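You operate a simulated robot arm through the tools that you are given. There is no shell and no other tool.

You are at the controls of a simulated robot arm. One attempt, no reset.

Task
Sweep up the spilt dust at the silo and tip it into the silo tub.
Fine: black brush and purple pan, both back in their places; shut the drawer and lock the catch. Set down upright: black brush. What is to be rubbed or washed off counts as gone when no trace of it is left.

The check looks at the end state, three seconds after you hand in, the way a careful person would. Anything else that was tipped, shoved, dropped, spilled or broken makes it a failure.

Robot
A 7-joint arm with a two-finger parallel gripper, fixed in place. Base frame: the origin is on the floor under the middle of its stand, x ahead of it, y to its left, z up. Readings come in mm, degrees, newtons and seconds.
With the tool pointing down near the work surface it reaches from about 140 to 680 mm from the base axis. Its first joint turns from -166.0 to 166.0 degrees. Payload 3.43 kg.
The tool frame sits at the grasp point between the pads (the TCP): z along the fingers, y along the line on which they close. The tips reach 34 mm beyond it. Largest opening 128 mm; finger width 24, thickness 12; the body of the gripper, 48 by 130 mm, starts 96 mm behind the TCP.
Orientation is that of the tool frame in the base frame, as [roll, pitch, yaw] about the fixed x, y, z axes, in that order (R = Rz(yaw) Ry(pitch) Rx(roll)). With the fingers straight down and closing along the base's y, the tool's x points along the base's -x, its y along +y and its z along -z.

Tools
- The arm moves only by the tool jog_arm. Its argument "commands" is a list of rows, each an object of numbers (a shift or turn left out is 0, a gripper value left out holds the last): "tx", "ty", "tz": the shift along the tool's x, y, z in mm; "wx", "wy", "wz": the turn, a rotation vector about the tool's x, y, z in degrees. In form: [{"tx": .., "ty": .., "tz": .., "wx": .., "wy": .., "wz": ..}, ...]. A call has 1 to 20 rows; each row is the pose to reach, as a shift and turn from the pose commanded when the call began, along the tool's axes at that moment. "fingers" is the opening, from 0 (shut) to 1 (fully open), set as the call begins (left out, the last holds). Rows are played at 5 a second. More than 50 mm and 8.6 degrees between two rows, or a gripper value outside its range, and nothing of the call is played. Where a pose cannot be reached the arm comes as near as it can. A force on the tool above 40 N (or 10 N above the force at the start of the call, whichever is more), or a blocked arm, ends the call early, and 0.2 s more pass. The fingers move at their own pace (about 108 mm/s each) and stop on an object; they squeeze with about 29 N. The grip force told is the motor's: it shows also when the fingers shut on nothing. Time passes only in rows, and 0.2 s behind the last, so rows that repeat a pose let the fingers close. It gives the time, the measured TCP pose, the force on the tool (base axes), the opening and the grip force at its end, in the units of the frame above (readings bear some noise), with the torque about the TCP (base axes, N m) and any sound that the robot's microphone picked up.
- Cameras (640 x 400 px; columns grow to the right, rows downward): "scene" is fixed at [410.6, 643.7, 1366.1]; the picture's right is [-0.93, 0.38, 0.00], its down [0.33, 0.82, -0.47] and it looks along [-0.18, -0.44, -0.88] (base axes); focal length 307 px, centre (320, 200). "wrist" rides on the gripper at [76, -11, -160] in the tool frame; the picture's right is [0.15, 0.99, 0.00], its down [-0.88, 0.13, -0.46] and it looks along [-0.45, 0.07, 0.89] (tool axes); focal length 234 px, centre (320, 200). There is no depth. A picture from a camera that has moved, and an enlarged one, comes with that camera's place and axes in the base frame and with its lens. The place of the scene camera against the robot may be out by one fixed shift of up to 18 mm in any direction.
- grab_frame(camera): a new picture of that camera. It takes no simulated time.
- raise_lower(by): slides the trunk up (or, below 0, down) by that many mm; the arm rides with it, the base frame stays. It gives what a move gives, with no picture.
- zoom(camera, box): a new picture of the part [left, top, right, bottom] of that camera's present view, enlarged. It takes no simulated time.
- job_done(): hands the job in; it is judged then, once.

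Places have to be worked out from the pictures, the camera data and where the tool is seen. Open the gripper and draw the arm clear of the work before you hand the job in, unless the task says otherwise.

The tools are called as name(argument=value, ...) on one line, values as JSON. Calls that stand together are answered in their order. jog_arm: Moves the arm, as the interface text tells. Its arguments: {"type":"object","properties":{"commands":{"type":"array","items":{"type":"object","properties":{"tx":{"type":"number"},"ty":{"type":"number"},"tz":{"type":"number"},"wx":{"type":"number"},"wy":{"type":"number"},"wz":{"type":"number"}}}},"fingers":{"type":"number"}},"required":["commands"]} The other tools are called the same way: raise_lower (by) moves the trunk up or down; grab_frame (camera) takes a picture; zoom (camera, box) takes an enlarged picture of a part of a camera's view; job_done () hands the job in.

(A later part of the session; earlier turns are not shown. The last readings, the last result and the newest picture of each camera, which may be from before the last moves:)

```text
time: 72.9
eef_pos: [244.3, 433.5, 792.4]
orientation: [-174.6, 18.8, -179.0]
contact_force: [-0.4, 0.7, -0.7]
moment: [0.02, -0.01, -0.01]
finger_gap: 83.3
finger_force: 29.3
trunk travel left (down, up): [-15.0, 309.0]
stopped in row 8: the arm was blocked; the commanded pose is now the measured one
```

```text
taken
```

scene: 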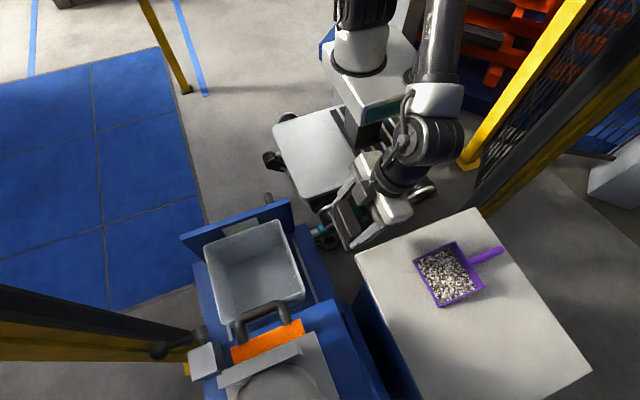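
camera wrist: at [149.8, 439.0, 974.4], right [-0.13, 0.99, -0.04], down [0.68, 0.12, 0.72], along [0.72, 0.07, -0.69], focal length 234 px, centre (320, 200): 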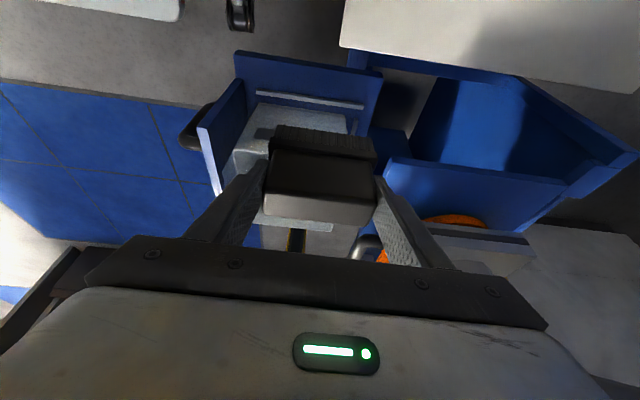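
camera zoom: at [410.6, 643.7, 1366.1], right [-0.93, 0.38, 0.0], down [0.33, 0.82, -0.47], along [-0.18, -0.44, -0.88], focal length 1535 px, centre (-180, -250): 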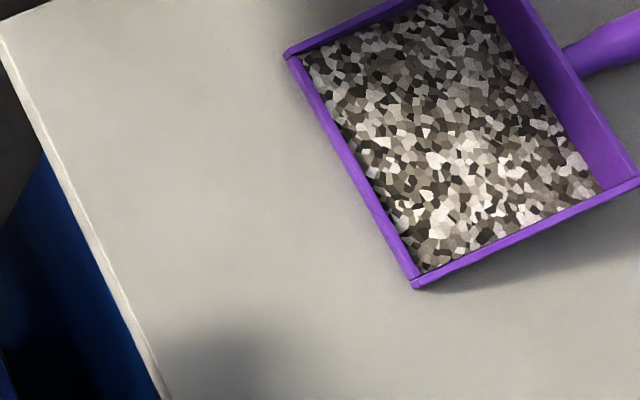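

The table is clean now, no trace visible. The retreat ended at a joint limit with a slight roll of the hand, brush still held; I move back over the table and restore the orientation.

jog_arm(commands=[{"tx": 10.3, "ty": 38, "tz": -9, "wx": -1.5, "wz": 0.4}, {"tx": 20.6, "ty": 76, "tz": -18.5, "wx": -3, "wz": 0.8}, {"tx": 31, "ty": 114, "tz": -28, "wx": -4.2, "wy": -0.2, "wz": 1.2}, {"tx": 41.2, "ty": 152.5, "tz": -37, "wx": -5.35, "wy": -0.35, "wz": 1.6}, {"tx": 41.2, "ty": 152.5, "tz": -37, "wx": -5.35, "wy": -0.35, "wz": 1.6}])

grab_frame(camera="wrist")

zoom(camera="wrist", box=[160, 0, 480, 200])

```text
time: 74.1
eef_pos: [193.8, 590.5, 808.3]
orientation: [178.8, 19.3, 179.1]
contact_force: [-0.7, 1.0, 0.1]
moment: [-0.02, 0.01, -0.01]
finger_gap: 83.3
finger_force: 29.0
trunk travel left (down, up): [-15.0, 309.0]
```

```text
taken
camera wrist: at [70.1, 577.8, 933.8], right [-0.13, 0.99, -0.03], down [0.68, 0.11, 0.72], along [0.72, 0.07, -0.69], focal length 234 px, centre (320, 200)
```

wrist: 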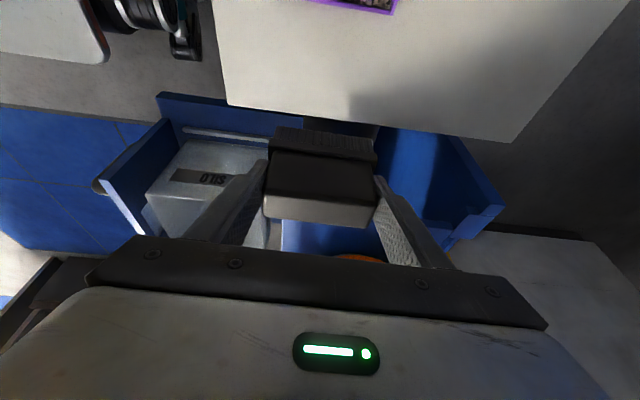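

```text
2.00 times, centred on (320, 100) of wrist
camera zoom: at [70.1, 577.8, 933.8], right [-0.13, 0.99, -0.03], down [0.68, 0.11, 0.72], along [0.72, 0.07, -0.69], focal length 468 px, centre (320, 400)
```

zoom: 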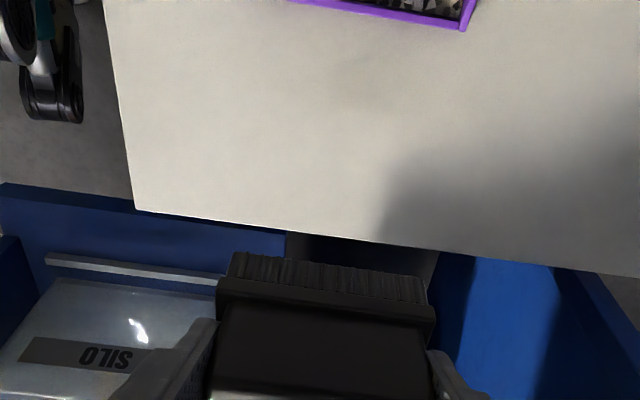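

The surface looks clean; one more enlarged check of the swept zone.

zoom(camera="wrist", box=[220, 0, 420, 120])

zoom(camera="scene", box=[350, 210, 490, 330])

```text
3.20 times, centred on (320, 60) of wrist
camera zoom: at [70.1, 577.8, 933.8], right [-0.13, 0.99, -0.03], down [0.68, 0.11, 0.72], along [0.72, 0.07, -0.69], focal length 749 px, centre (320, 648)
```

zoom: 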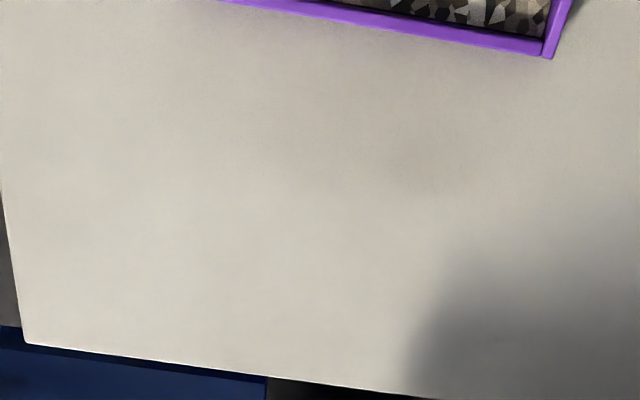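

```text
3.33 times, centred on (420, 270) of scene
camera zoom: at [410.6, 643.7, 1366.1], right [-0.93, 0.38, 0.0], down [0.33, 0.82, -0.47], along [-0.18, -0.44, -0.88], focal length 1023 px, centre (-13, -33)
```

zoom: 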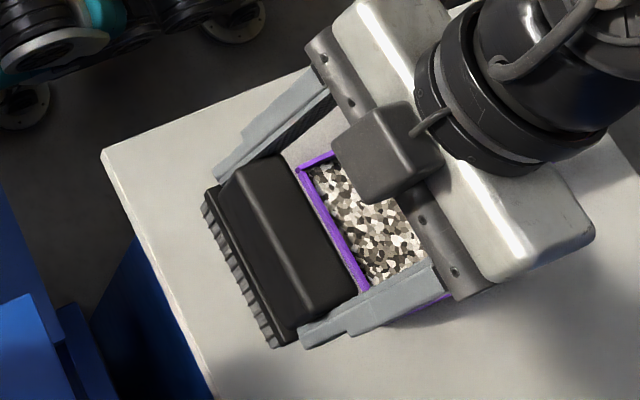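

There may be the slightest shade near (142, 613), so to be sure I'll do another firm full-length pass. First lower at the +x side again.

jog_arm(commands=[{"tx": 12.5, "ty": 1.5, "tz": 37.5, "wx": 0.3}, {"tx": 25, "ty": 1.5, "tz": 75, "wx": 0.7}, {"tx": 33, "ty": 1.5, "tz": 99, "wx": 0.7}, {"tx": 36, "ty": 1.5, "tz": 109, "wx": 0.7}, {"tx": 36, "ty": 1.5, "tz": 109, "wx": 0.7}])

```text
time: 75.3
eef_pos: [196.6, 592.0, 694.7]
orientation: [179.7, 19.2, 179.2]
contact_force: [0.6, 0.2, -0.8]
moment: [-0.02, 0.0, -0.01]
finger_gap: 83.8
finger_force: 29.1
trunk travel left (down, up): [-15.0, 309.0]
```

No contact yet at 694.7. Press down ~4.7 mm and sweep the whole length, then lift, return and set down 14 mm further to +y.

jog_arm(commands=[{"tx": 0.99, "tz": 2.83}, {"tx": 1.55, "tz": 4.44}, {"tx": 9.73, "ty": -0.1, "tz": 1.57}, {"tx": 17.9, "ty": -0.2, "tz": -1.29}, {"tx": 26.1, "ty": -0.25, "tz": -4.16}, {"tx": 34.3, "ty": -0.3, "tz": -7.02}, {"tx": 42.5, "ty": -0.4, "tz": -9.89}, {"tx": 50.6, "ty": -0.5, "tz": -12.76}, {"tx": 58.8, "ty": -0.55, "tz": -15.6}, {"tx": 67, "ty": -0.65, "tz": -18.5}, {"tx": 75.2, "ty": -0.7, "tz": -21.4}, {"tx": 75.2, "ty": -0.7, "tz": -21.4}, {"tx": 70.3, "ty": -0.6, "tz": -35.2}, {"tx": 34.4, "ty": 6, "tz": -22.7}, {"tx": -3.1, "ty": 14, "tz": -9.4}, {"tx": 1.7, "ty": 14, "tz": 4.5}, {"tx": 1.7, "ty": 14, "tz": 4.5}])

```text
time: 78.9
eef_pos: [197.0, 608.0, 690.1]
orientation: [179.3, 19.2, 179.1]
contact_force: [-4.2, -3.4, 15.3]
moment: [-0.92, 0.36, -0.14]
finger_gap: 83.9
finger_force: 28.9
trunk travel left (down, up): [-15.0, 309.0]
```

Good firm contact (15 N). Sweep again at y≈608, then lift and move back above the start point.

jog_arm(commands=[{"tx": 8.2, "ty": -0.1, "tz": -2.87}, {"tx": 16.4, "ty": -0.2, "tz": -5.73}, {"tx": 24.5, "ty": -0.25, "tz": -8.6}, {"tx": 32.7, "ty": -0.3, "tz": -11.46}, {"tx": 40.9, "ty": -0.4, "tz": -14.3}, {"tx": 49.1, "ty": -0.5, "tz": -17.2}, {"tx": 57.3, "ty": -0.55, "tz": -20.1}, {"tx": 65.4, "ty": -0.65, "tz": -22.9}, {"tx": 73.6, "ty": -0.7, "tz": -25.8}, {"tx": 73.6, "ty": -0.7, "tz": -25.8}, {"tx": 68.7, "ty": -0.6, "tz": -40}, {"tx": 57.1, "ty": -0.4, "tz": -73}, {"tx": 16, "ty": -8, "tz": -58}, {"tx": -19.8, "ty": -16, "tz": -56.6}, {"tx": -19.8, "ty": -16, "tz": -56.6}])

zoom(camera="wrist", box=[200, 0, 440, 150])

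grab_frame(camera="scene")

```text
time: 82.1
eef_pos: [197.7, 592.1, 747.1]
orientation: [179.7, 19.2, 179.1]
contact_force: [-0.3, 1.0, -0.4]
moment: [0.02, 0.0, 0.02]
finger_gap: 83.4
finger_force: 29.3
trunk travel left (down, up): [-15.0, 309.0]
```

```text
2.67 times, centred on (320, 75) of wrist
camera zoom: at [72.4, 580.6, 872.8], right [-0.13, 0.99, -0.04], down [0.68, 0.12, 0.72], along [0.72, 0.06, -0.69], focal length 624 px, centre (320, 533)
```

zoom: 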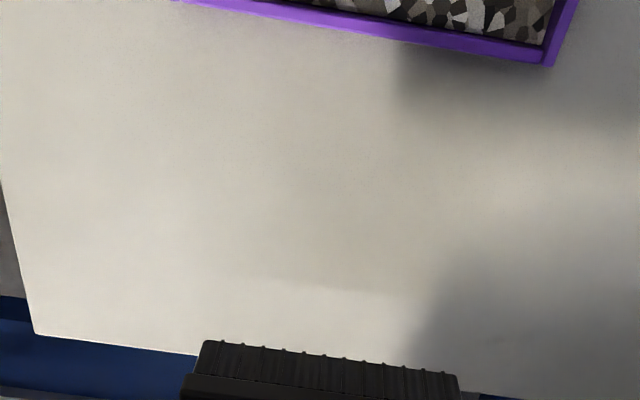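

```text
taken
```

scene: 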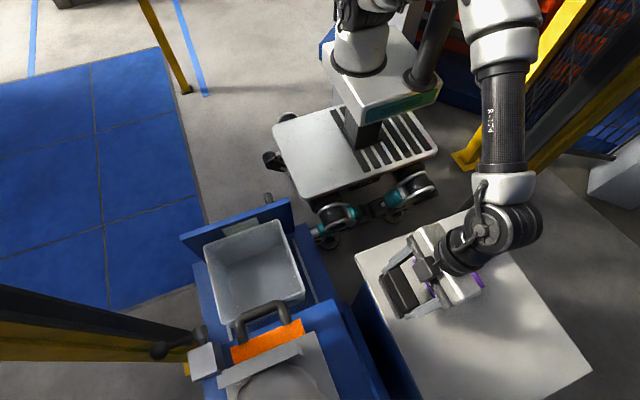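

The table looks clean. Now I carry the brush back: rotate +90° and move above its home spot.

jog_arm(commands=[{"tx": 5.1, "ty": 13.8, "tz": -2.2, "wx": -2.7, "wy": 0.04, "wz": -7.745}, {"tx": 10.2, "ty": 27.6, "tz": -4.4, "wx": -5.4, "wy": 0.08, "wz": -15.49}, {"tx": 15.2, "ty": 41.3, "tz": -6.5, "wx": -8.1, "wy": 0.12, "wz": -23.24}, {"tx": 20.3, "ty": 55.1, "tz": -8.7, "wx": -10.8, "wy": 0.16, "wz": -30.98}, {"tx": 25.4, "ty": 68.9, "tz": -10.9, "wx": -13.5, "wy": 0.2, "wz": -38.73}, {"tx": 30.5, "ty": 82.7, "tz": -13.1, "wx": -16.2, "wy": 0.24, "wz": -46.47}, {"tx": 35.6, "ty": 96.5, "tz": -15.3, "wx": -18.9, "wy": 0.28, "wz": -54.2}, {"tx": 40.7, "ty": 110.3, "tz": -17.5, "wx": -21.6, "wy": 0.32, "wz": -61.96}, {"tx": 45.7, "ty": 124, "tz": -19.6, "wx": -24.3, "wy": 0.37, "wz": -69.7}, {"tx": 50.8, "ty": 137.8, "tz": -21.8, "wx": -27, "wy": 0.41, "wz": -77.45}, {"tx": 55.9, "ty": 151.6, "tz": -24, "wx": -29.7, "wy": 0.45, "wz": -85.2}, {"tx": 55.9, "ty": 151.6, "tz": -24, "wx": -29.7, "wy": 0.45, "wz": -85.2}])

grab_frame(camera="wrist")

grab_frame(camera="scene")

```text
time: 84.7
eef_pos: [139.4, 744.1, 754.2]
orientation: [179.7, 19.3, -90.5]
contact_force: [-0.2, 0.4, -0.9]
moment: [0.01, -0.01, 0.01]
finger_gap: 83.5
finger_force: 28.9
trunk travel left (down, up): [-15.0, 309.0]
```

```text
taken
camera wrist: at [149.9, 619.9, 879.3], right [-0.99, -0.13, -0.04], down [-0.12, 0.68, 0.72], along [-0.07, 0.72, -0.69], focal length 234 px, centre (320, 200)
```

wrist: 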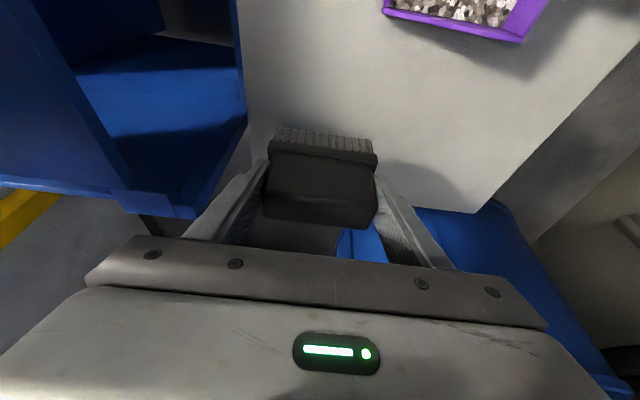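

```text
taken
```

scene: 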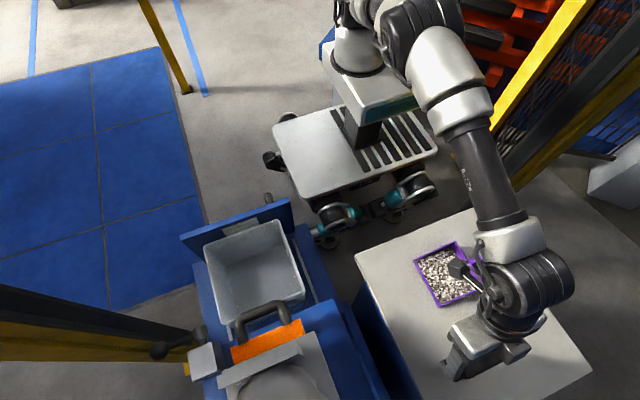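

The brush is above its home. I'll zoom to check whether it shifted or tilted in the grip.

zoom(camera="wrist", box=[240, 110, 400, 235])

zoom(camera="scene", box=[420, 300, 540, 400])

```text
3.20 times, centred on (320, 172) of wrist
camera zoom: at [149.9, 619.9, 879.3], right [-0.99, -0.13, -0.04], down [-0.12, 0.68, 0.72], along [-0.07, 0.72, -0.69], focal length 749 px, centre (320, 288)
```

zoom: 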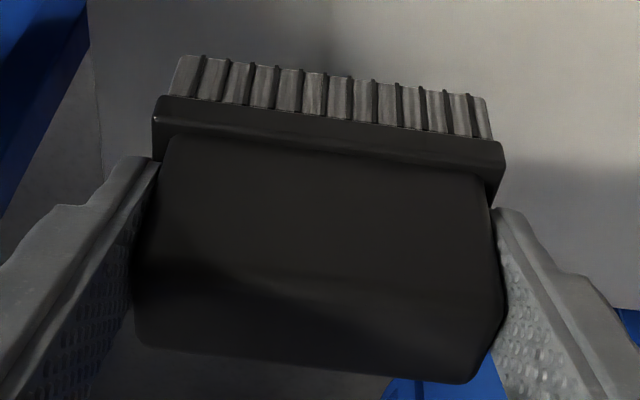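

```text
4.00 times, centred on (480, 350) of scene
camera zoom: at [410.6, 643.7, 1366.1], right [-0.93, 0.38, 0.0], down [0.33, 0.82, -0.47], along [-0.18, -0.44, -0.88], focal length 1228 px, centre (-320, -400)
```

zoom: 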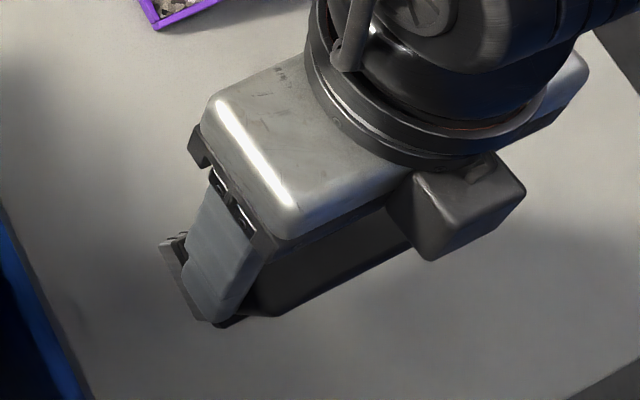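

The bristle edge is at y≈732.5, x 93–183 – matching its original place within a millimetre. Lower it to the table.

jog_arm(commands=[{"tx": 6.6, "ty": -0.1, "tz": 18.9}, {"tx": 13.2, "ty": -0.2, "tz": 37.8}, {"tx": 17.5, "ty": -0.25, "tz": 50}, {"tx": 19.5, "ty": -0.3, "tz": 55.7}, {"tx": 20.2, "ty": -0.3, "tz": 57.6}, {"tx": 20.2, "ty": -0.3, "tz": 57.6}])

```text
time: 86.1
eef_pos: [138.1, 744.6, 693.4]
orientation: [179.7, 19.4, -90.6]
contact_force: [-0.4, 1.0, 0.0]
moment: [-0.03, -0.02, 0.01]
finger_gap: 83.5
finger_force: 28.8
trunk travel left (down, up): [-15.0, 309.0]
```

No contact yet at z=693.4; lower in small steps until light contact.

jog_arm(commands=[{"tx": 0.4, "tz": 1.1}, {"tx": 0.73, "tz": 2.1}, {"tx": 0.73, "tz": 2.1}])

```text
time: 86.9
eef_pos: [137.2, 742.3, 691.2]
orientation: [179.7, 19.3, -90.5]
contact_force: [-0.4, -0.3, -1.3]
moment: [0.01, -0.02, 0.02]
finger_gap: 83.3
finger_force: 29.0
trunk travel left (down, up): [-15.0, 309.0]
```

Still no contact; the brush was pushed slightly up in the grip by the sweeping. Continue lowering in 1 mm steps.

jog_arm(commands=[{"tx": 0.33, "tz": 0.94}, {"tx": 0.33, "tz": 0.94}])

jog_arm(commands=[{"tx": 0.33, "tz": 0.94}, {"tx": 0.33, "tz": 0.94}])

```text
time: 87.5
eef_pos: [138.0, 744.3, 688.9]
orientation: [179.6, 19.4, -90.6]
contact_force: [0.6, -1.4, 1.6]
moment: [-0.08, -0.13, 0.02]
finger_gap: 83.4
finger_force: 29.0
trunk travel left (down, up): [-15.0, 309.0]
```

```text
time: 88.1
eef_pos: [137.5, 743.9, 689.9]
orientation: [179.7, 19.4, -90.6]
contact_force: [0.1, 1.6, 6.7]
moment: [-0.02, -0.37, 0.04]
finger_gap: 83.4
finger_force: 28.9
trunk travel left (down, up): [-15.0, 309.0]
```

Contact (6.7 N). Release the brush.

jog_arm(commands=[{}, {}, {}, {}], fingers=1)

zoom(camera="wrist", box=[240, 110, 400, 235])

```text
time: 89.1
eef_pos: [138.0, 744.2, 688.6]
orientation: [179.8, 19.3, -90.6]
contact_force: [-0.1, -0.6, -0.5]
moment: [-0.01, -0.02, 0.01]
finger_gap: 128.0
finger_force: 0.2
trunk travel left (down, up): [-15.0, 309.0]
```

```text
3.20 times, centred on (320, 172) of wrist
camera zoom: at [148.4, 619.3, 813.8], right [-0.99, -0.13, -0.04], down [-0.12, 0.68, 0.72], along [-0.06, 0.72, -0.69], focal length 749 px, centre (320, 288)
```

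zoom: 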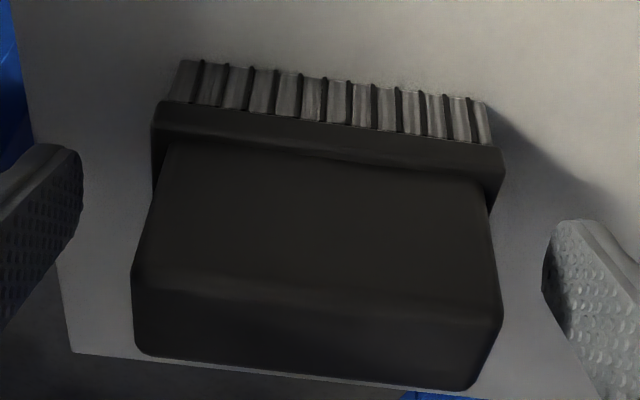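

The brush stands upright in place. Retreat along the tool axis and then rise.

jog_arm(commands=[{"tz": -25}, {"tz": -60}, {"tz": -100}, {"tx": 0, "tz": -130, "wy": 7}, {"tz": -140, "tx": 10, "wy": 14}, {"tz": -145, "tx": 20, "wy": 19.3}, {"tz": -145, "tx": 20, "wy": 19.3}])

grab_frame(camera="wrist")

grab_frame(camera="scene")

```text
time: 90.7
eef_pos: [138.9, 675.7, 817.8]
orientation: [179.6, 0.1, -90.5]
contact_force: [-0.1, -0.5, -0.3]
moment: [0.0, -0.01, 0.01]
finger_gap: 128.0
finger_force: 0.0
trunk travel left (down, up): [-15.0, 309.0]
```

```text
taken
camera wrist: at [150.2, 600.6, 978.3], right [-0.99, -0.14, 0.01], down [-0.12, 0.88, 0.46], along [-0.07, 0.45, -0.89], focal length 234 px, centre (320, 200)
```

wrist: 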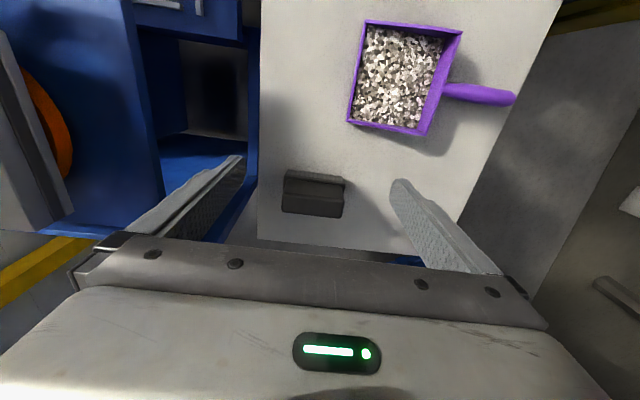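

```text
taken
```

scene: 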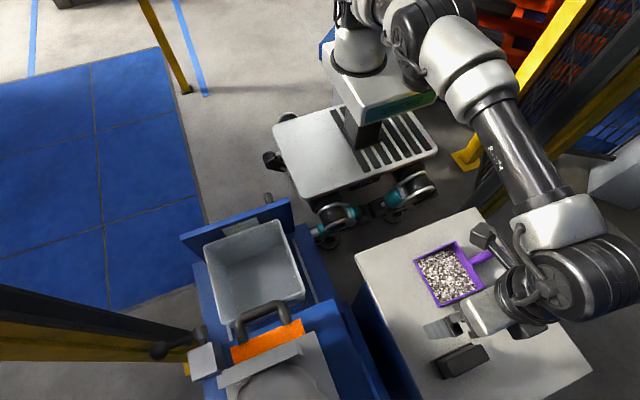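

The brush is back. With the hand out of the way I check the swept table surface closely from the wrist camera.

zoom(camera="wrist", box=[250, 30, 400, 150])

zoom(camera="scene", box=[350, 230, 450, 310])

```text
3.33 times, centred on (325, 90) of wrist
camera zoom: at [150.2, 600.6, 978.3], right [-0.99, -0.14, 0.01], down [-0.12, 0.88, 0.46], along [-0.07, 0.45, -0.89], focal length 781 px, centre (303, 567)
```

zoom: 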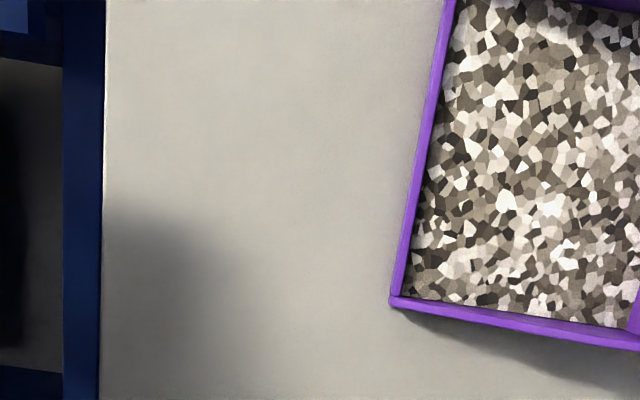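

```text
5.00 times, centred on (400, 270) of scene
camera zoom: at [410.6, 643.7, 1366.1], right [-0.93, 0.38, 0.0], down [0.33, 0.82, -0.47], along [-0.18, -0.44, -0.88], focal length 1535 px, centre (-80, -150)
```

zoom: 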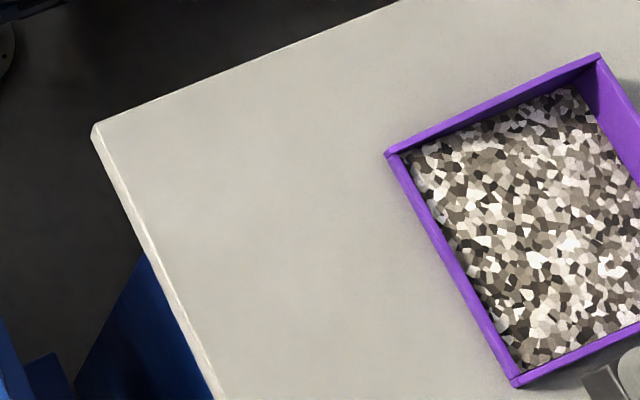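

The table is spotless and the pan holds the dust. Now I go back above the pan handle (yaw 180°) to pick it up.

jog_arm(commands=[{"tx": 8.1, "ty": 17.3, "wz": 8.14}, {"tx": 16.3, "ty": 34.7, "wz": 16.27}, {"tx": 24.4, "ty": 52, "wz": 24.4}, {"tx": 32.5, "ty": 69.3, "wz": 32.5}, {"tx": 40.6, "ty": 86.6, "wz": 40.7}, {"tx": 48.8, "ty": 104, "wz": 48.8}, {"tx": 56.9, "ty": 121.3, "wz": 57}, {"tx": 65, "ty": 138.6, "wz": 65.1}, {"tx": 73.2, "ty": 156, "wz": 73.2}, {"tx": 81.3, "ty": 173.3, "wz": 81.4}, {"tx": 89.4, "ty": 190.6, "wz": 89.5}, {"tx": 89.4, "ty": 190.6, "tz": 40, "wz": 89.5}, {"tx": 89.4, "ty": 190.6, "tz": 80, "wz": 89.5}, {"tx": 89.4, "ty": 190.6, "tz": 80, "wz": 89.5}], fingers=0.45)

grab_frame(camera="wrist")

zoom(camera="scene", box=[400, 200, 560, 320])

```text
time: 93.7
eef_pos: [-55.1, 588.9, 736.5]
orientation: [179.9, -0.3, 180.0]
contact_force: [0.1, 0.1, 0.2]
moment: [0.02, -0.03, -0.03]
finger_gap: 57.6
finger_force: 0.1
trunk travel left (down, up): [-15.0, 309.0]
```

```text
taken
camera wrist: at [-129.9, 577.8, 896.9], right [-0.15, 0.99, 0.0], down [0.88, 0.13, 0.45], along [0.45, 0.07, -0.89], focal length 234 px, centre (320, 200)
```

wrist: 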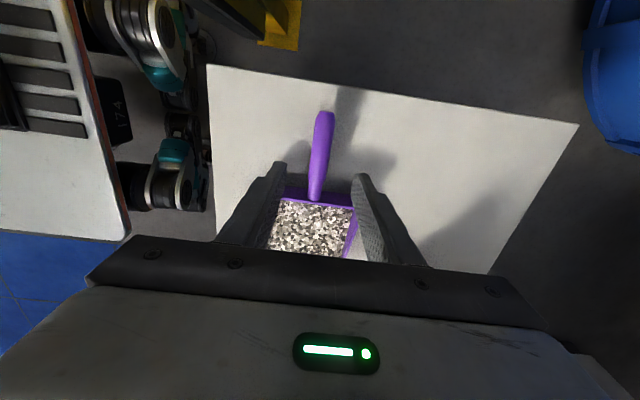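

```text
3.33 times, centred on (480, 260) of scene
camera zoom: at [410.6, 643.7, 1366.1], right [-0.93, 0.38, 0.0], down [0.33, 0.82, -0.47], along [-0.18, -0.44, -0.88], focal length 1023 px, centre (-213, 0)
```

zoom: 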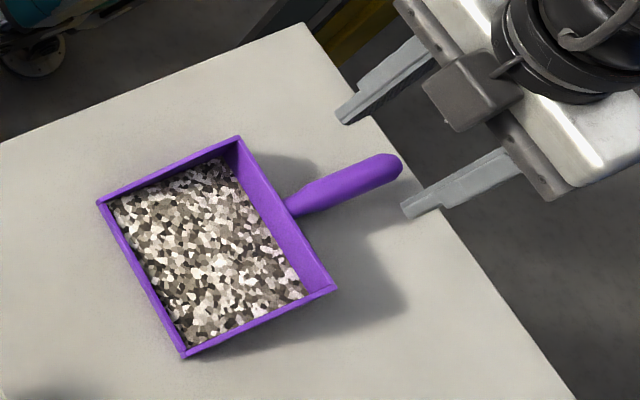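

Fingers are centred over the handle. Descend to z≈663.5 and close.

jog_arm(commands=[{"tx": -2, "ty": -0.5, "tz": 30}, {"tx": -2.5, "ty": -0.8, "tz": 55}, {"tx": -2.5, "ty": -0.8, "tz": 68}, {"tx": -2.5, "ty": -0.8, "tz": 73}, {"tx": -2.5, "ty": -0.8, "tz": 73}])

jog_arm(commands=[{}, {}, {}, {}], fingers=0)

grab_frame(camera="wrist")

```text
time: 94.9
eef_pos: [-53.1, 587.3, 665.4]
orientation: [179.9, -0.3, -179.9]
contact_force: [-0.4, -0.2, 0.2]
moment: [0.0, 0.01, -0.01]
finger_gap: 57.6
finger_force: 0.1
trunk travel left (down, up): [-15.0, 309.0]
```

```text
time: 95.9
eef_pos: [-52.0, 587.2, 666.4]
orientation: [-179.9, -0.2, 179.9]
contact_force: [-0.2, 0.2, -0.4]
moment: [-0.01, -0.01, 0.0]
finger_gap: 23.5
finger_force: 28.7
trunk travel left (down, up): [-15.0, 309.0]
```

```text
taken
camera wrist: at [-127.5, 576.1, 826.6], right [-0.15, 0.99, 0.0], down [0.88, 0.13, 0.45], along [0.45, 0.07, -0.89], focal length 234 px, centre (320, 200)
```

wrist: 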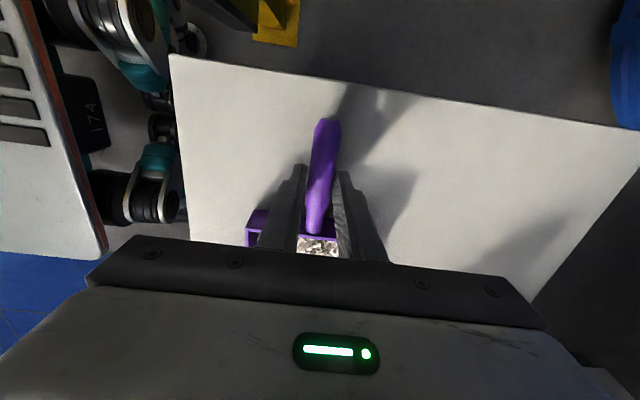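

Gripped again (gap 23.5). Lift slowly and check that the loaded pan stays level.

jog_arm(commands=[{"tz": -4}, {"tz": -12}, {"tz": -24}, {"tz": -40}, {"tz": -40}])

grab_frame(camera="wrist")

zoom(camera="scene", box=[380, 190, 560, 320])

```text
time: 97.1
eef_pos: [-51.5, 587.7, 706.7]
orientation: [180.0, -0.2, 180.0]
contact_force: [-0.2, -0.3, -1.9]
moment: [0.02, 0.12, -0.02]
finger_gap: 23.2
finger_force: 29.5
trunk travel left (down, up): [-15.0, 309.0]
```

```text
taken
camera wrist: at [-126.6, 576.4, 866.0], right [-0.15, 0.99, 0.0], down [0.88, 0.13, 0.45], along [0.45, 0.07, -0.89], focal length 234 px, centre (320, 200)
```

wrist: 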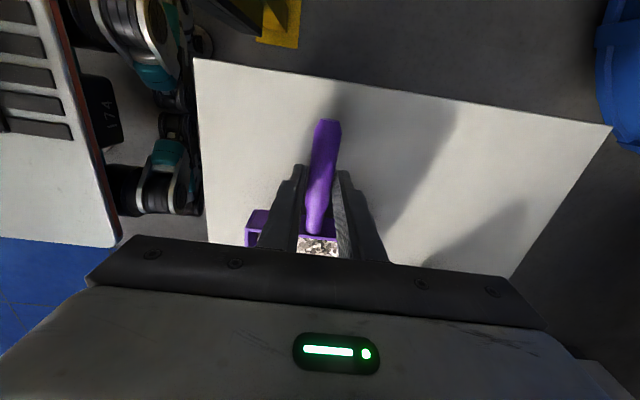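

```text
3.08 times, centred on (470, 255) of scene
camera zoom: at [410.6, 643.7, 1366.1], right [-0.93, 0.38, 0.0], down [0.33, 0.82, -0.47], along [-0.18, -0.44, -0.88], focal length 944 px, centre (-142, 31)
```

zoom: 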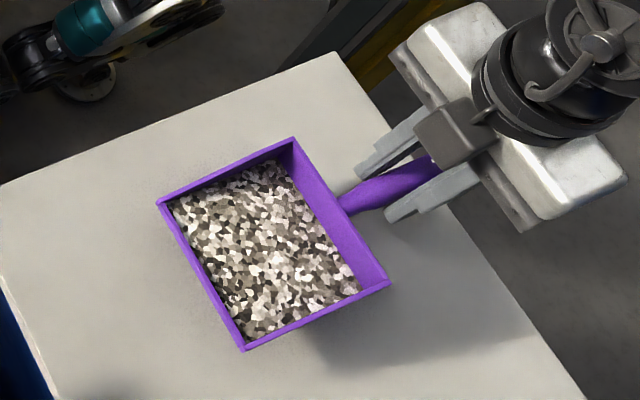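

The pan is level and stable. Carry it slowly at height to over the tub: TCP to (293, 479, 800) with yaw 150° so the lip ends up over the tub.

jog_arm(commands=[{"tz": -25}, {"tz": -55}, {"tz": -85}, {"tx": -18, "ty": -6, "tz": -93, "wz": 1.5}, {"tx": -42, "ty": -13, "tz": -93, "wz": 3.5}, {"tx": -67, "ty": -21, "tz": -93, "wz": 6}, {"tx": -92, "ty": -29, "tz": -93, "wz": 8}, {"tx": -117, "ty": -37, "tz": -93, "wz": 10}, {"tx": -142, "ty": -45, "tz": -93, "wz": 12.3}, {"tx": -167, "ty": -53, "tz": -93, "wz": 14.5}, {"tx": -192, "ty": -61, "tz": -93, "wz": 16.7}, {"tx": -217, "ty": -69, "tz": -93, "wz": 19}, {"tx": -242, "ty": -77, "tz": -93, "wz": 21}, {"tx": -267, "ty": -84, "tz": -93, "wz": 23.3}, {"tx": -292, "ty": -92, "tz": -93, "wz": 25.5}, {"tx": -315, "ty": -99, "tz": -93, "wz": 27.5}, {"tx": -333, "ty": -105, "tz": -93, "wz": 29}, {"tx": -344.5, "ty": -108.7, "tz": -93, "wz": 30}, {"tx": -344.5, "ty": -108.7, "tz": -93, "wz": 30}])

grab_frame(camera="scene")

grab_frame(camera="wrist")

```text
time: 101.1
eef_pos: [292.5, 477.7, 797.9]
orientation: [-179.9, -0.2, 150.0]
contact_force: [-0.5, 0.2, -1.0]
moment: [0.06, 0.1, 0.0]
finger_gap: 23.2
finger_force: 29.6
trunk travel left (down, up): [-15.0, 309.0]
```

```text
taken
```

scene: 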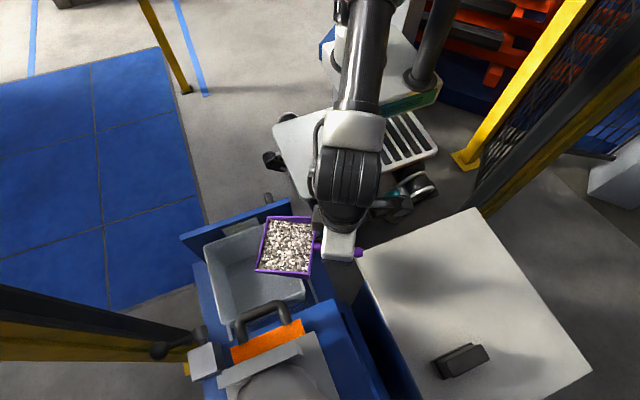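

```text
taken
camera wrist: at [223.1, 506.6, 958.2], right [0.37, 0.93, 0.0], down [0.83, -0.33, 0.45], along [0.42, -0.17, -0.89], focal length 234 px, centre (320, 200)
```

wrist: 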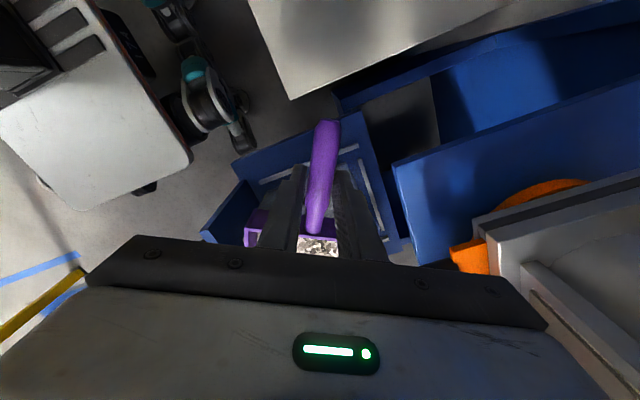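

The pan's lip is over the tub at about (430, 400). Lower it so the lip is some 30 mm above the tub rim.

jog_arm(commands=[{"tz": 15}, {"tz": 35}, {"tz": 52}, {"tz": 62}, {"tz": 62}])

zoom(camera="scene", box=[170, 180, 390, 340])

```text
time: 102.3
eef_pos: [292.7, 478.9, 735.1]
orientation: [-179.9, -0.3, 150.1]
contact_force: [-0.7, 1.0, -1.4]
moment: [0.05, 0.13, 0.01]
finger_gap: 23.3
finger_force: 28.6
trunk travel left (down, up): [-15.0, 309.0]
```

```text
2.50 times, centred on (280, 260) of scene
camera zoom: at [410.6, 643.7, 1366.1], right [-0.93, 0.38, 0.0], down [0.33, 0.82, -0.47], along [-0.18, -0.44, -0.88], focal length 767 px, centre (420, 50)
```

zoom: 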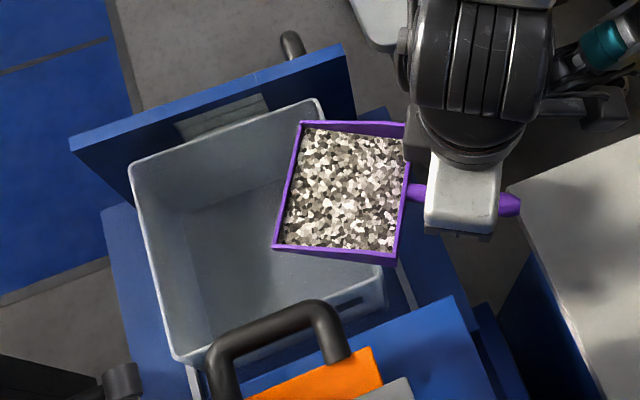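

The lip is well inside the tub's opening. Tip the pan slowly, first to 40°, keeping the lip fixed above the tub.

jog_arm(commands=[{"tx": -3.2, "tz": -10.9, "wy": 4}, {"tx": -7.1, "tz": -21.6, "wy": 8}, {"tx": -11.8, "tz": -32, "wy": 12}, {"tx": -17.1, "tz": -42, "wy": 16}, {"tx": -23.2, "tz": -51.6, "wy": 20}, {"tx": -29.9, "tz": -60.8, "wy": 24}, {"tx": -37.3, "tz": -69.5, "wy": 28}, {"tx": -45.2, "tz": -77.7, "wy": 32}, {"tx": -53.7, "tz": -85.2, "wy": 36}, {"tx": -62.7, "tz": -92.2, "wy": 40}, {"tx": -62.7, "tz": -92.2, "wy": 40}])

zoom(camera="scene", box=[170, 180, 390, 340])

```text
time: 104.7
eef_pos: [348.6, 448.0, 827.9]
orientation: [-179.9, -40.3, 149.9]
contact_force: [0.2, -0.1, -2.2]
moment: [0.03, 0.11, 0.03]
finger_gap: 23.2
finger_force: 28.8
trunk travel left (down, up): [-15.0, 309.0]
```

```text
2.50 times, centred on (280, 260) of scene
camera zoom: at [410.6, 643.7, 1366.1], right [-0.93, 0.38, 0.0], down [0.33, 0.82, -0.47], along [-0.18, -0.44, -0.88], focal length 767 px, centre (420, 50)
```

zoom: 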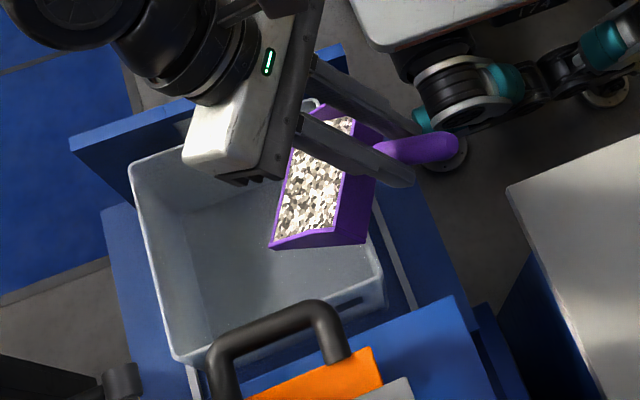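

At 40° the dust hasn't slid yet. Continue tipping towards 72°.

jog_arm(commands=[{"tx": -3.2, "tz": -10.9, "wy": 4}, {"tx": -7.1, "tz": -21.6, "wy": 8}, {"tx": -11.8, "tz": -32, "wy": 12}, {"tx": -17.1, "tz": -42, "wy": 16}, {"tx": -23.2, "tz": -51.6, "wy": 20}, {"tx": -23.2, "tz": -51.6, "wy": 20}])

zoom(camera="scene", box=[170, 180, 390, 340])

```text
time: 106.1
eef_pos: [392.7, 423.0, 851.6]
orientation: [-179.8, -60.4, 149.8]
contact_force: [0.1, -0.1, -1.4]
moment: [0.01, 0.0, 0.01]
finger_gap: 23.7
finger_force: 29.6
trunk travel left (down, up): [-15.0, 309.0]
```

```text
2.50 times, centred on (280, 260) of scene
camera zoom: at [410.6, 643.7, 1366.1], right [-0.93, 0.38, 0.0], down [0.33, 0.82, -0.47], along [-0.18, -0.44, -0.88], focal length 767 px, centre (420, 50)
```

zoom: 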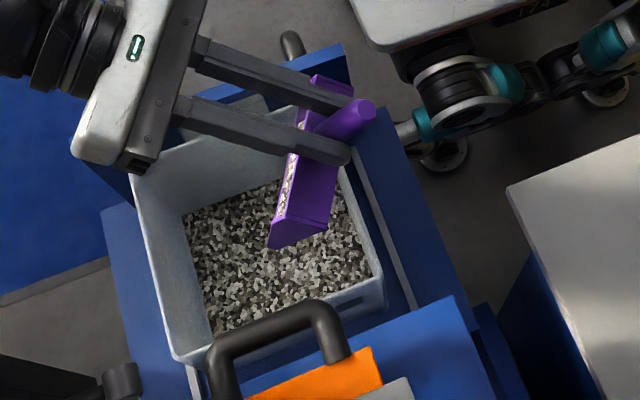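

Dust has poured into the tub. Some may still be in the pan, so I tilt further to ~76° and pause.

jog_arm(commands=[{"tx": -3.2, "tz": -10.9, "wy": 4}, {"tx": -7.1, "tz": -21.6, "wy": 8}, {"tx": -11.8, "tz": -32, "wy": 12}, {"tx": -17.1, "tz": -42, "wy": 16}, {"tx": -17.1, "tz": -42, "wy": 16}, {"tx": -17.1, "tz": -42, "wy": 16}, {"tx": -17.1, "tz": -42, "wy": 16}])

zoom(camera="scene", box=[170, 180, 390, 340])

grab_frame(camera="wrist")

```text
time: 107.7
eef_pos: [431.0, 401.2, 857.3]
orientation: [-179.5, -76.3, 149.5]
contact_force: [0.6, -0.3, -0.5]
moment: [-0.02, -0.02, -0.04]
finger_gap: 23.2
finger_force: 28.7
trunk travel left (down, up): [-15.0, 309.0]
```

```text
2.50 times, centred on (280, 260) of scene
camera zoom: at [410.6, 643.7, 1366.1], right [-0.93, 0.38, 0.0], down [0.33, 0.82, -0.47], along [-0.18, -0.44, -0.88], focal length 767 px, centre (420, 50)
```

zoom: 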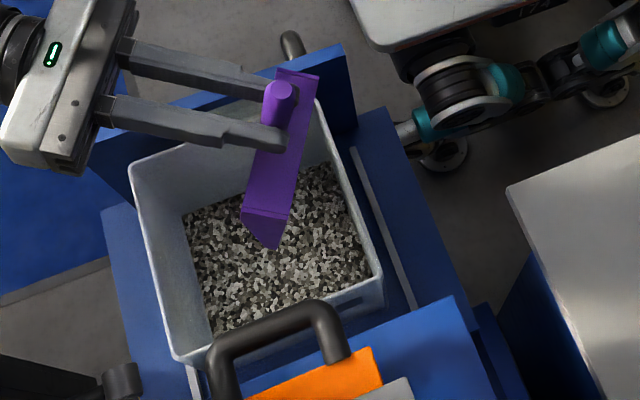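

```text
taken
camera wrist: at [544.5, 322.4, 969.4], right [0.47, 0.87, 0.14], down [0.63, -0.21, -0.75], along [-0.62, 0.44, -0.65], focal length 234 px, centre (320, 200)
```

wrist: 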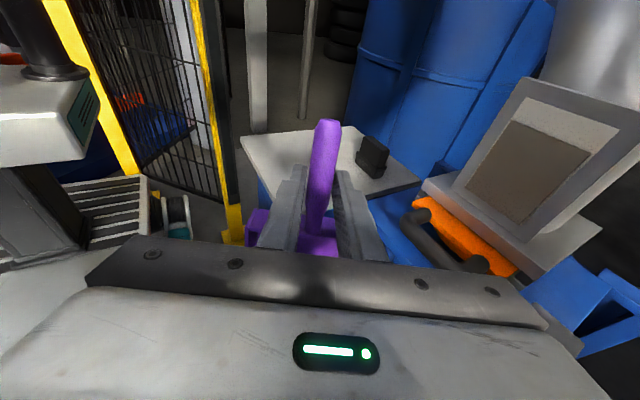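

The pan is empty (plain purple between the fingers) and the dust lies in the tub. Untilt along the same path back to level.

jog_arm(commands=[{"tx": 3.9, "tz": 21.25, "wy": -7.6}, {"tx": 4.96, "tz": 42.8, "wy": -15.2}, {"tx": 3.16, "tz": 64.35, "wy": -22.8}, {"tx": -1.48, "tz": 85.45, "wy": -30.4}, {"tx": -8.9, "tz": 105.8, "wy": -38}, {"tx": -18.9, "tz": 124.9, "wy": -45.6}, {"tx": -31.3, "tz": 142.5, "wy": -53.2}, {"tx": -46, "tz": 158.4, "wy": -60.8}, {"tx": -62.6, "tz": 172.2, "wy": -68.4}, {"tx": -81.7, "tz": 184, "wy": -76.3}, {"tx": -81.7, "tz": 184, "wy": -76.3}])

zoom(camera="scene", box=[170, 180, 390, 340])

```text
time: 110.1
eef_pos: [293.4, 479.5, 736.0]
orientation: [-179.9, 0.2, 150.0]
contact_force: [0.4, -0.2, -1.6]
moment: [0.05, 0.11, 0.01]
finger_gap: 23.4
finger_force: 29.1
trunk travel left (down, up): [-15.0, 309.0]
```

```text
2.50 times, centred on (280, 260) of scene
camera zoom: at [410.6, 643.7, 1366.1], right [-0.93, 0.38, 0.0], down [0.33, 0.82, -0.47], along [-0.18, -0.44, -0.88], focal length 767 px, centre (420, 50)
```

zoom: 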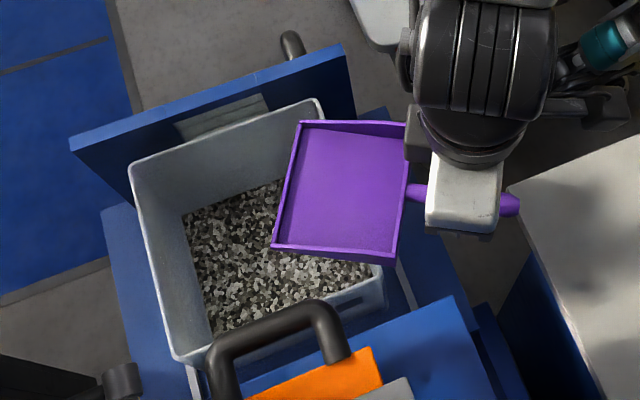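

The pan is empty. Now carry it back over the table via the same path: up, to (-53, 589) with yaw 180°.

jog_arm(commands=[{"tz": -32}, {"tz": -64}, {"tx": 39.3, "ty": -8.7, "tz": -64, "wz": -3.3}, {"tx": 78.7, "ty": -17.5, "tz": -64, "wz": -6.7}, {"tx": 118, "ty": -26.2, "tz": -64, "wz": -10}, {"tx": 157.3, "ty": -34.9, "tz": -64, "wz": -13.3}, {"tx": 196.7, "ty": -43.7, "tz": -64, "wz": -16.7}, {"tx": 236, "ty": -52.4, "tz": -64, "wz": -20}, {"tx": 275.3, "ty": -61.1, "tz": -64, "wz": -23.3}, {"tx": 314.7, "ty": -69.9, "tz": -64, "wz": -26.7}, {"tx": 354, "ty": -78.6, "tz": -64, "wz": -30}, {"tx": 354, "ty": -78.6, "tz": -64, "wz": -30}])

```text
time: 112.7
eef_pos: [-54.1, 588.8, 798.3]
orientation: [-179.8, 0.0, 180.0]
contact_force: [0.4, -0.1, -2.0]
moment: [0.0, 0.12, 0.01]
finger_gap: 23.6
finger_force: 29.0
trunk travel left (down, up): [-15.0, 309.0]
```

Now rotate +90° back to the home orientation and descend to just above the home position.

jog_arm(commands=[{"tx": -4.9, "ty": -10.2, "wz": -8.13}, {"tx": -9.8, "ty": -20.3, "wz": -16.25}, {"tx": -14.7, "ty": -30.5, "wz": -24.4}, {"tx": -19.6, "ty": -40.7, "wz": -32.5}, {"tx": -24.5, "ty": -50.8, "wz": -40.6}, {"tx": -29.5, "ty": -61, "wz": -48.8}, {"tx": -34.4, "ty": -71.1, "wz": -56.9}, {"tx": -39.3, "ty": -81.3, "wz": -65}, {"tx": -44.2, "ty": -91.5, "wz": -73.1}, {"tx": -49.1, "ty": -101.6, "wz": -81.3}, {"tx": -54, "ty": -111.8, "wz": -89.4}, {"tx": -54, "ty": -111.8, "tz": 45, "wz": -89.4}, {"tx": -54, "ty": -111.8, "tz": 90, "wz": -89.4}, {"tx": -54, "ty": -111.8, "tz": 90, "wz": -89.4}])

zoom(camera="scene", box=[380, 180, 540, 300])

```text
time: 115.7
eef_pos: [1.2, 476.5, 706.2]
orientation: [179.9, 0.0, -90.6]
contact_force: [0.2, -0.9, -1.8]
moment: [-0.11, -0.01, 0.0]
finger_gap: 23.5
finger_force: 29.3
trunk travel left (down, up): [-15.0, 309.0]
```

```text
3.33 times, centred on (460, 240) of scene
camera zoom: at [410.6, 643.7, 1366.1], right [-0.93, 0.38, 0.0], down [0.33, 0.82, -0.47], along [-0.18, -0.44, -0.88], focal length 1023 px, centre (-147, 67)
```

zoom: 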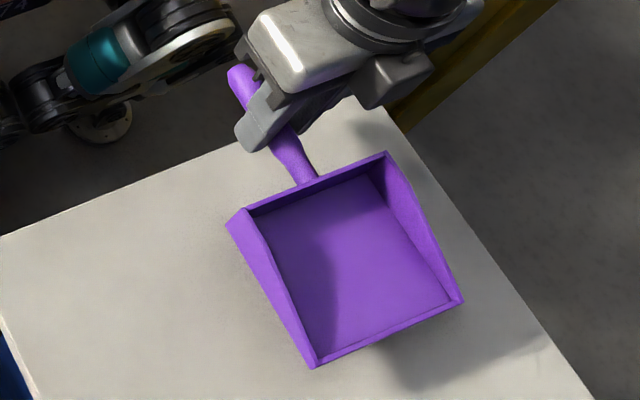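

Orientation and position match home. Lower to the table.

jog_arm(commands=[{"tx": -0.6, "ty": 1, "tz": 18}, {"tx": -0.6, "ty": 1, "tz": 30}, {"tx": -0.6, "ty": 1, "tz": 36}, {"tx": -0.6, "ty": 1, "tz": 39}, {"tx": -0.6, "ty": 1, "tz": 40.5}, {"tx": -0.6, "ty": 1, "tz": 40.5}])

```text
time: 117.1
eef_pos: [-0.5, 477.3, 667.1]
orientation: [180.0, -0.2, -90.6]
contact_force: [-0.3, 0.8, -1.1]
moment: [-0.12, 0.05, 0.01]
finger_gap: 23.5
finger_force: 28.9
trunk travel left (down, up): [-15.0, 309.0]
```

Still hanging (moment unchanged). Lower in millimetre steps until it bears on the table.

jog_arm(commands=[{"tz": 1}, {"tz": 1.8}, {"tz": 1.8}])

zoom(camera="scene", box=[380, 180, 540, 300])

```text
time: 117.9
eef_pos: [0.1, 477.4, 667.2]
orientation: [179.9, 0.0, -90.6]
contact_force: [-1.2, 0.7, 8.4]
moment: [0.38, 0.0, 0.0]
finger_gap: 23.6
finger_force: 28.4
trunk travel left (down, up): [-15.0, 309.0]
```

```text
3.33 times, centred on (460, 240) of scene
camera zoom: at [410.6, 643.7, 1366.1], right [-0.93, 0.38, 0.0], down [0.33, 0.82, -0.47], along [-0.18, -0.44, -0.88], focal length 1023 px, centre (-147, 67)
```

zoom: 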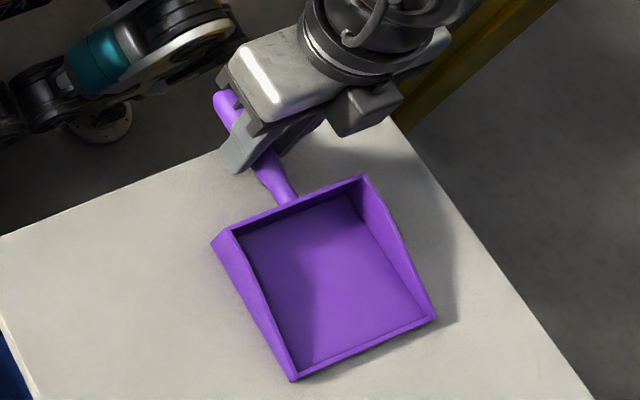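

Contact confirmed and the pan's corners match the original picture within a pixel or so. Release and rise.

jog_arm(commands=[{}, {}, {}], fingers=0.45)

jog_arm(commands=[{"tz": -20}, {"tz": -60}, {"tz": -105}, {"tz": -150}, {"tz": -150}])

grab_frame(camera="scene")

zoom(camera="scene", box=[410, 200, 510, 300])

```text
time: 118.7
eef_pos: [-0.1, 477.8, 665.6]
orientation: [179.9, -0.1, -90.6]
contact_force: [0.2, 0.7, 0.6]
moment: [0.01, 0.0, 0.0]
finger_gap: 57.4
finger_force: 0.0
trunk travel left (down, up): [-15.0, 309.0]
```

```text
time: 119.9
eef_pos: [0.3, 478.9, 816.7]
orientation: [179.8, -0.1, -90.6]
contact_force: [0.2, -0.4, -0.2]
moment: [0.01, -0.02, 0.01]
finger_gap: 57.5
finger_force: 0.1
trunk travel left (down, up): [-15.0, 309.0]
```

```text
taken
```

scene: 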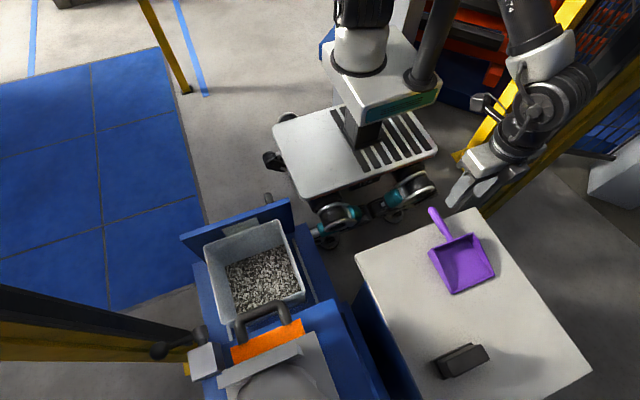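

```text
4.00 times, centred on (460, 250) of scene
camera zoom: at [410.6, 643.7, 1366.1], right [-0.93, 0.38, 0.0], down [0.33, 0.82, -0.47], along [-0.18, -0.44, -0.88], focal length 1228 px, centre (-240, 0)
```

zoom: 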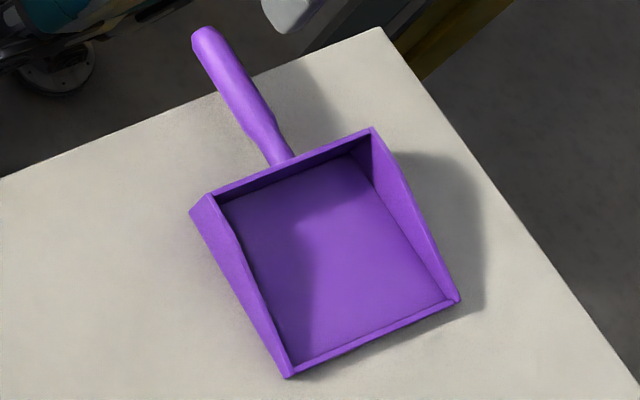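

The pan is back in place, clean. Check the brush against its original picture.

zoom(camera="scene", box=[410, 320, 510, 390])

zoom(camera="scene", box=[130, 180, 340, 390])

```text
5.71 times, centred on (460, 355) of scene
camera zoom: at [410.6, 643.7, 1366.1], right [-0.93, 0.38, 0.0], down [0.33, 0.82, -0.47], along [-0.18, -0.44, -0.88], focal length 1754 px, centre (-480, -686)
```

zoom: 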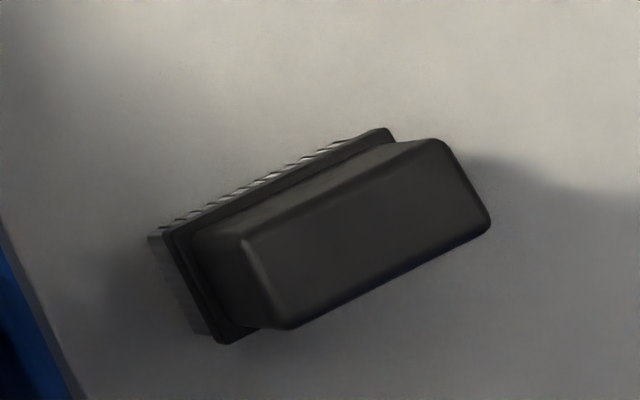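

```text
1.90 times, centred on (235, 285) of scene
camera zoom: at [410.6, 643.7, 1366.1], right [-0.93, 0.38, 0.0], down [0.33, 0.82, -0.47], along [-0.18, -0.44, -0.88], focal length 585 px, centre (482, 38)
```

zoom: 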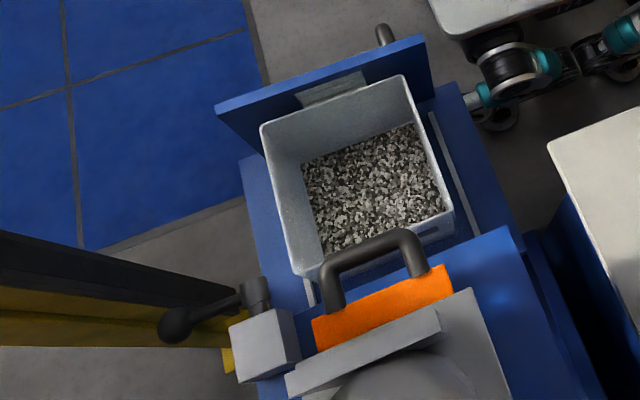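

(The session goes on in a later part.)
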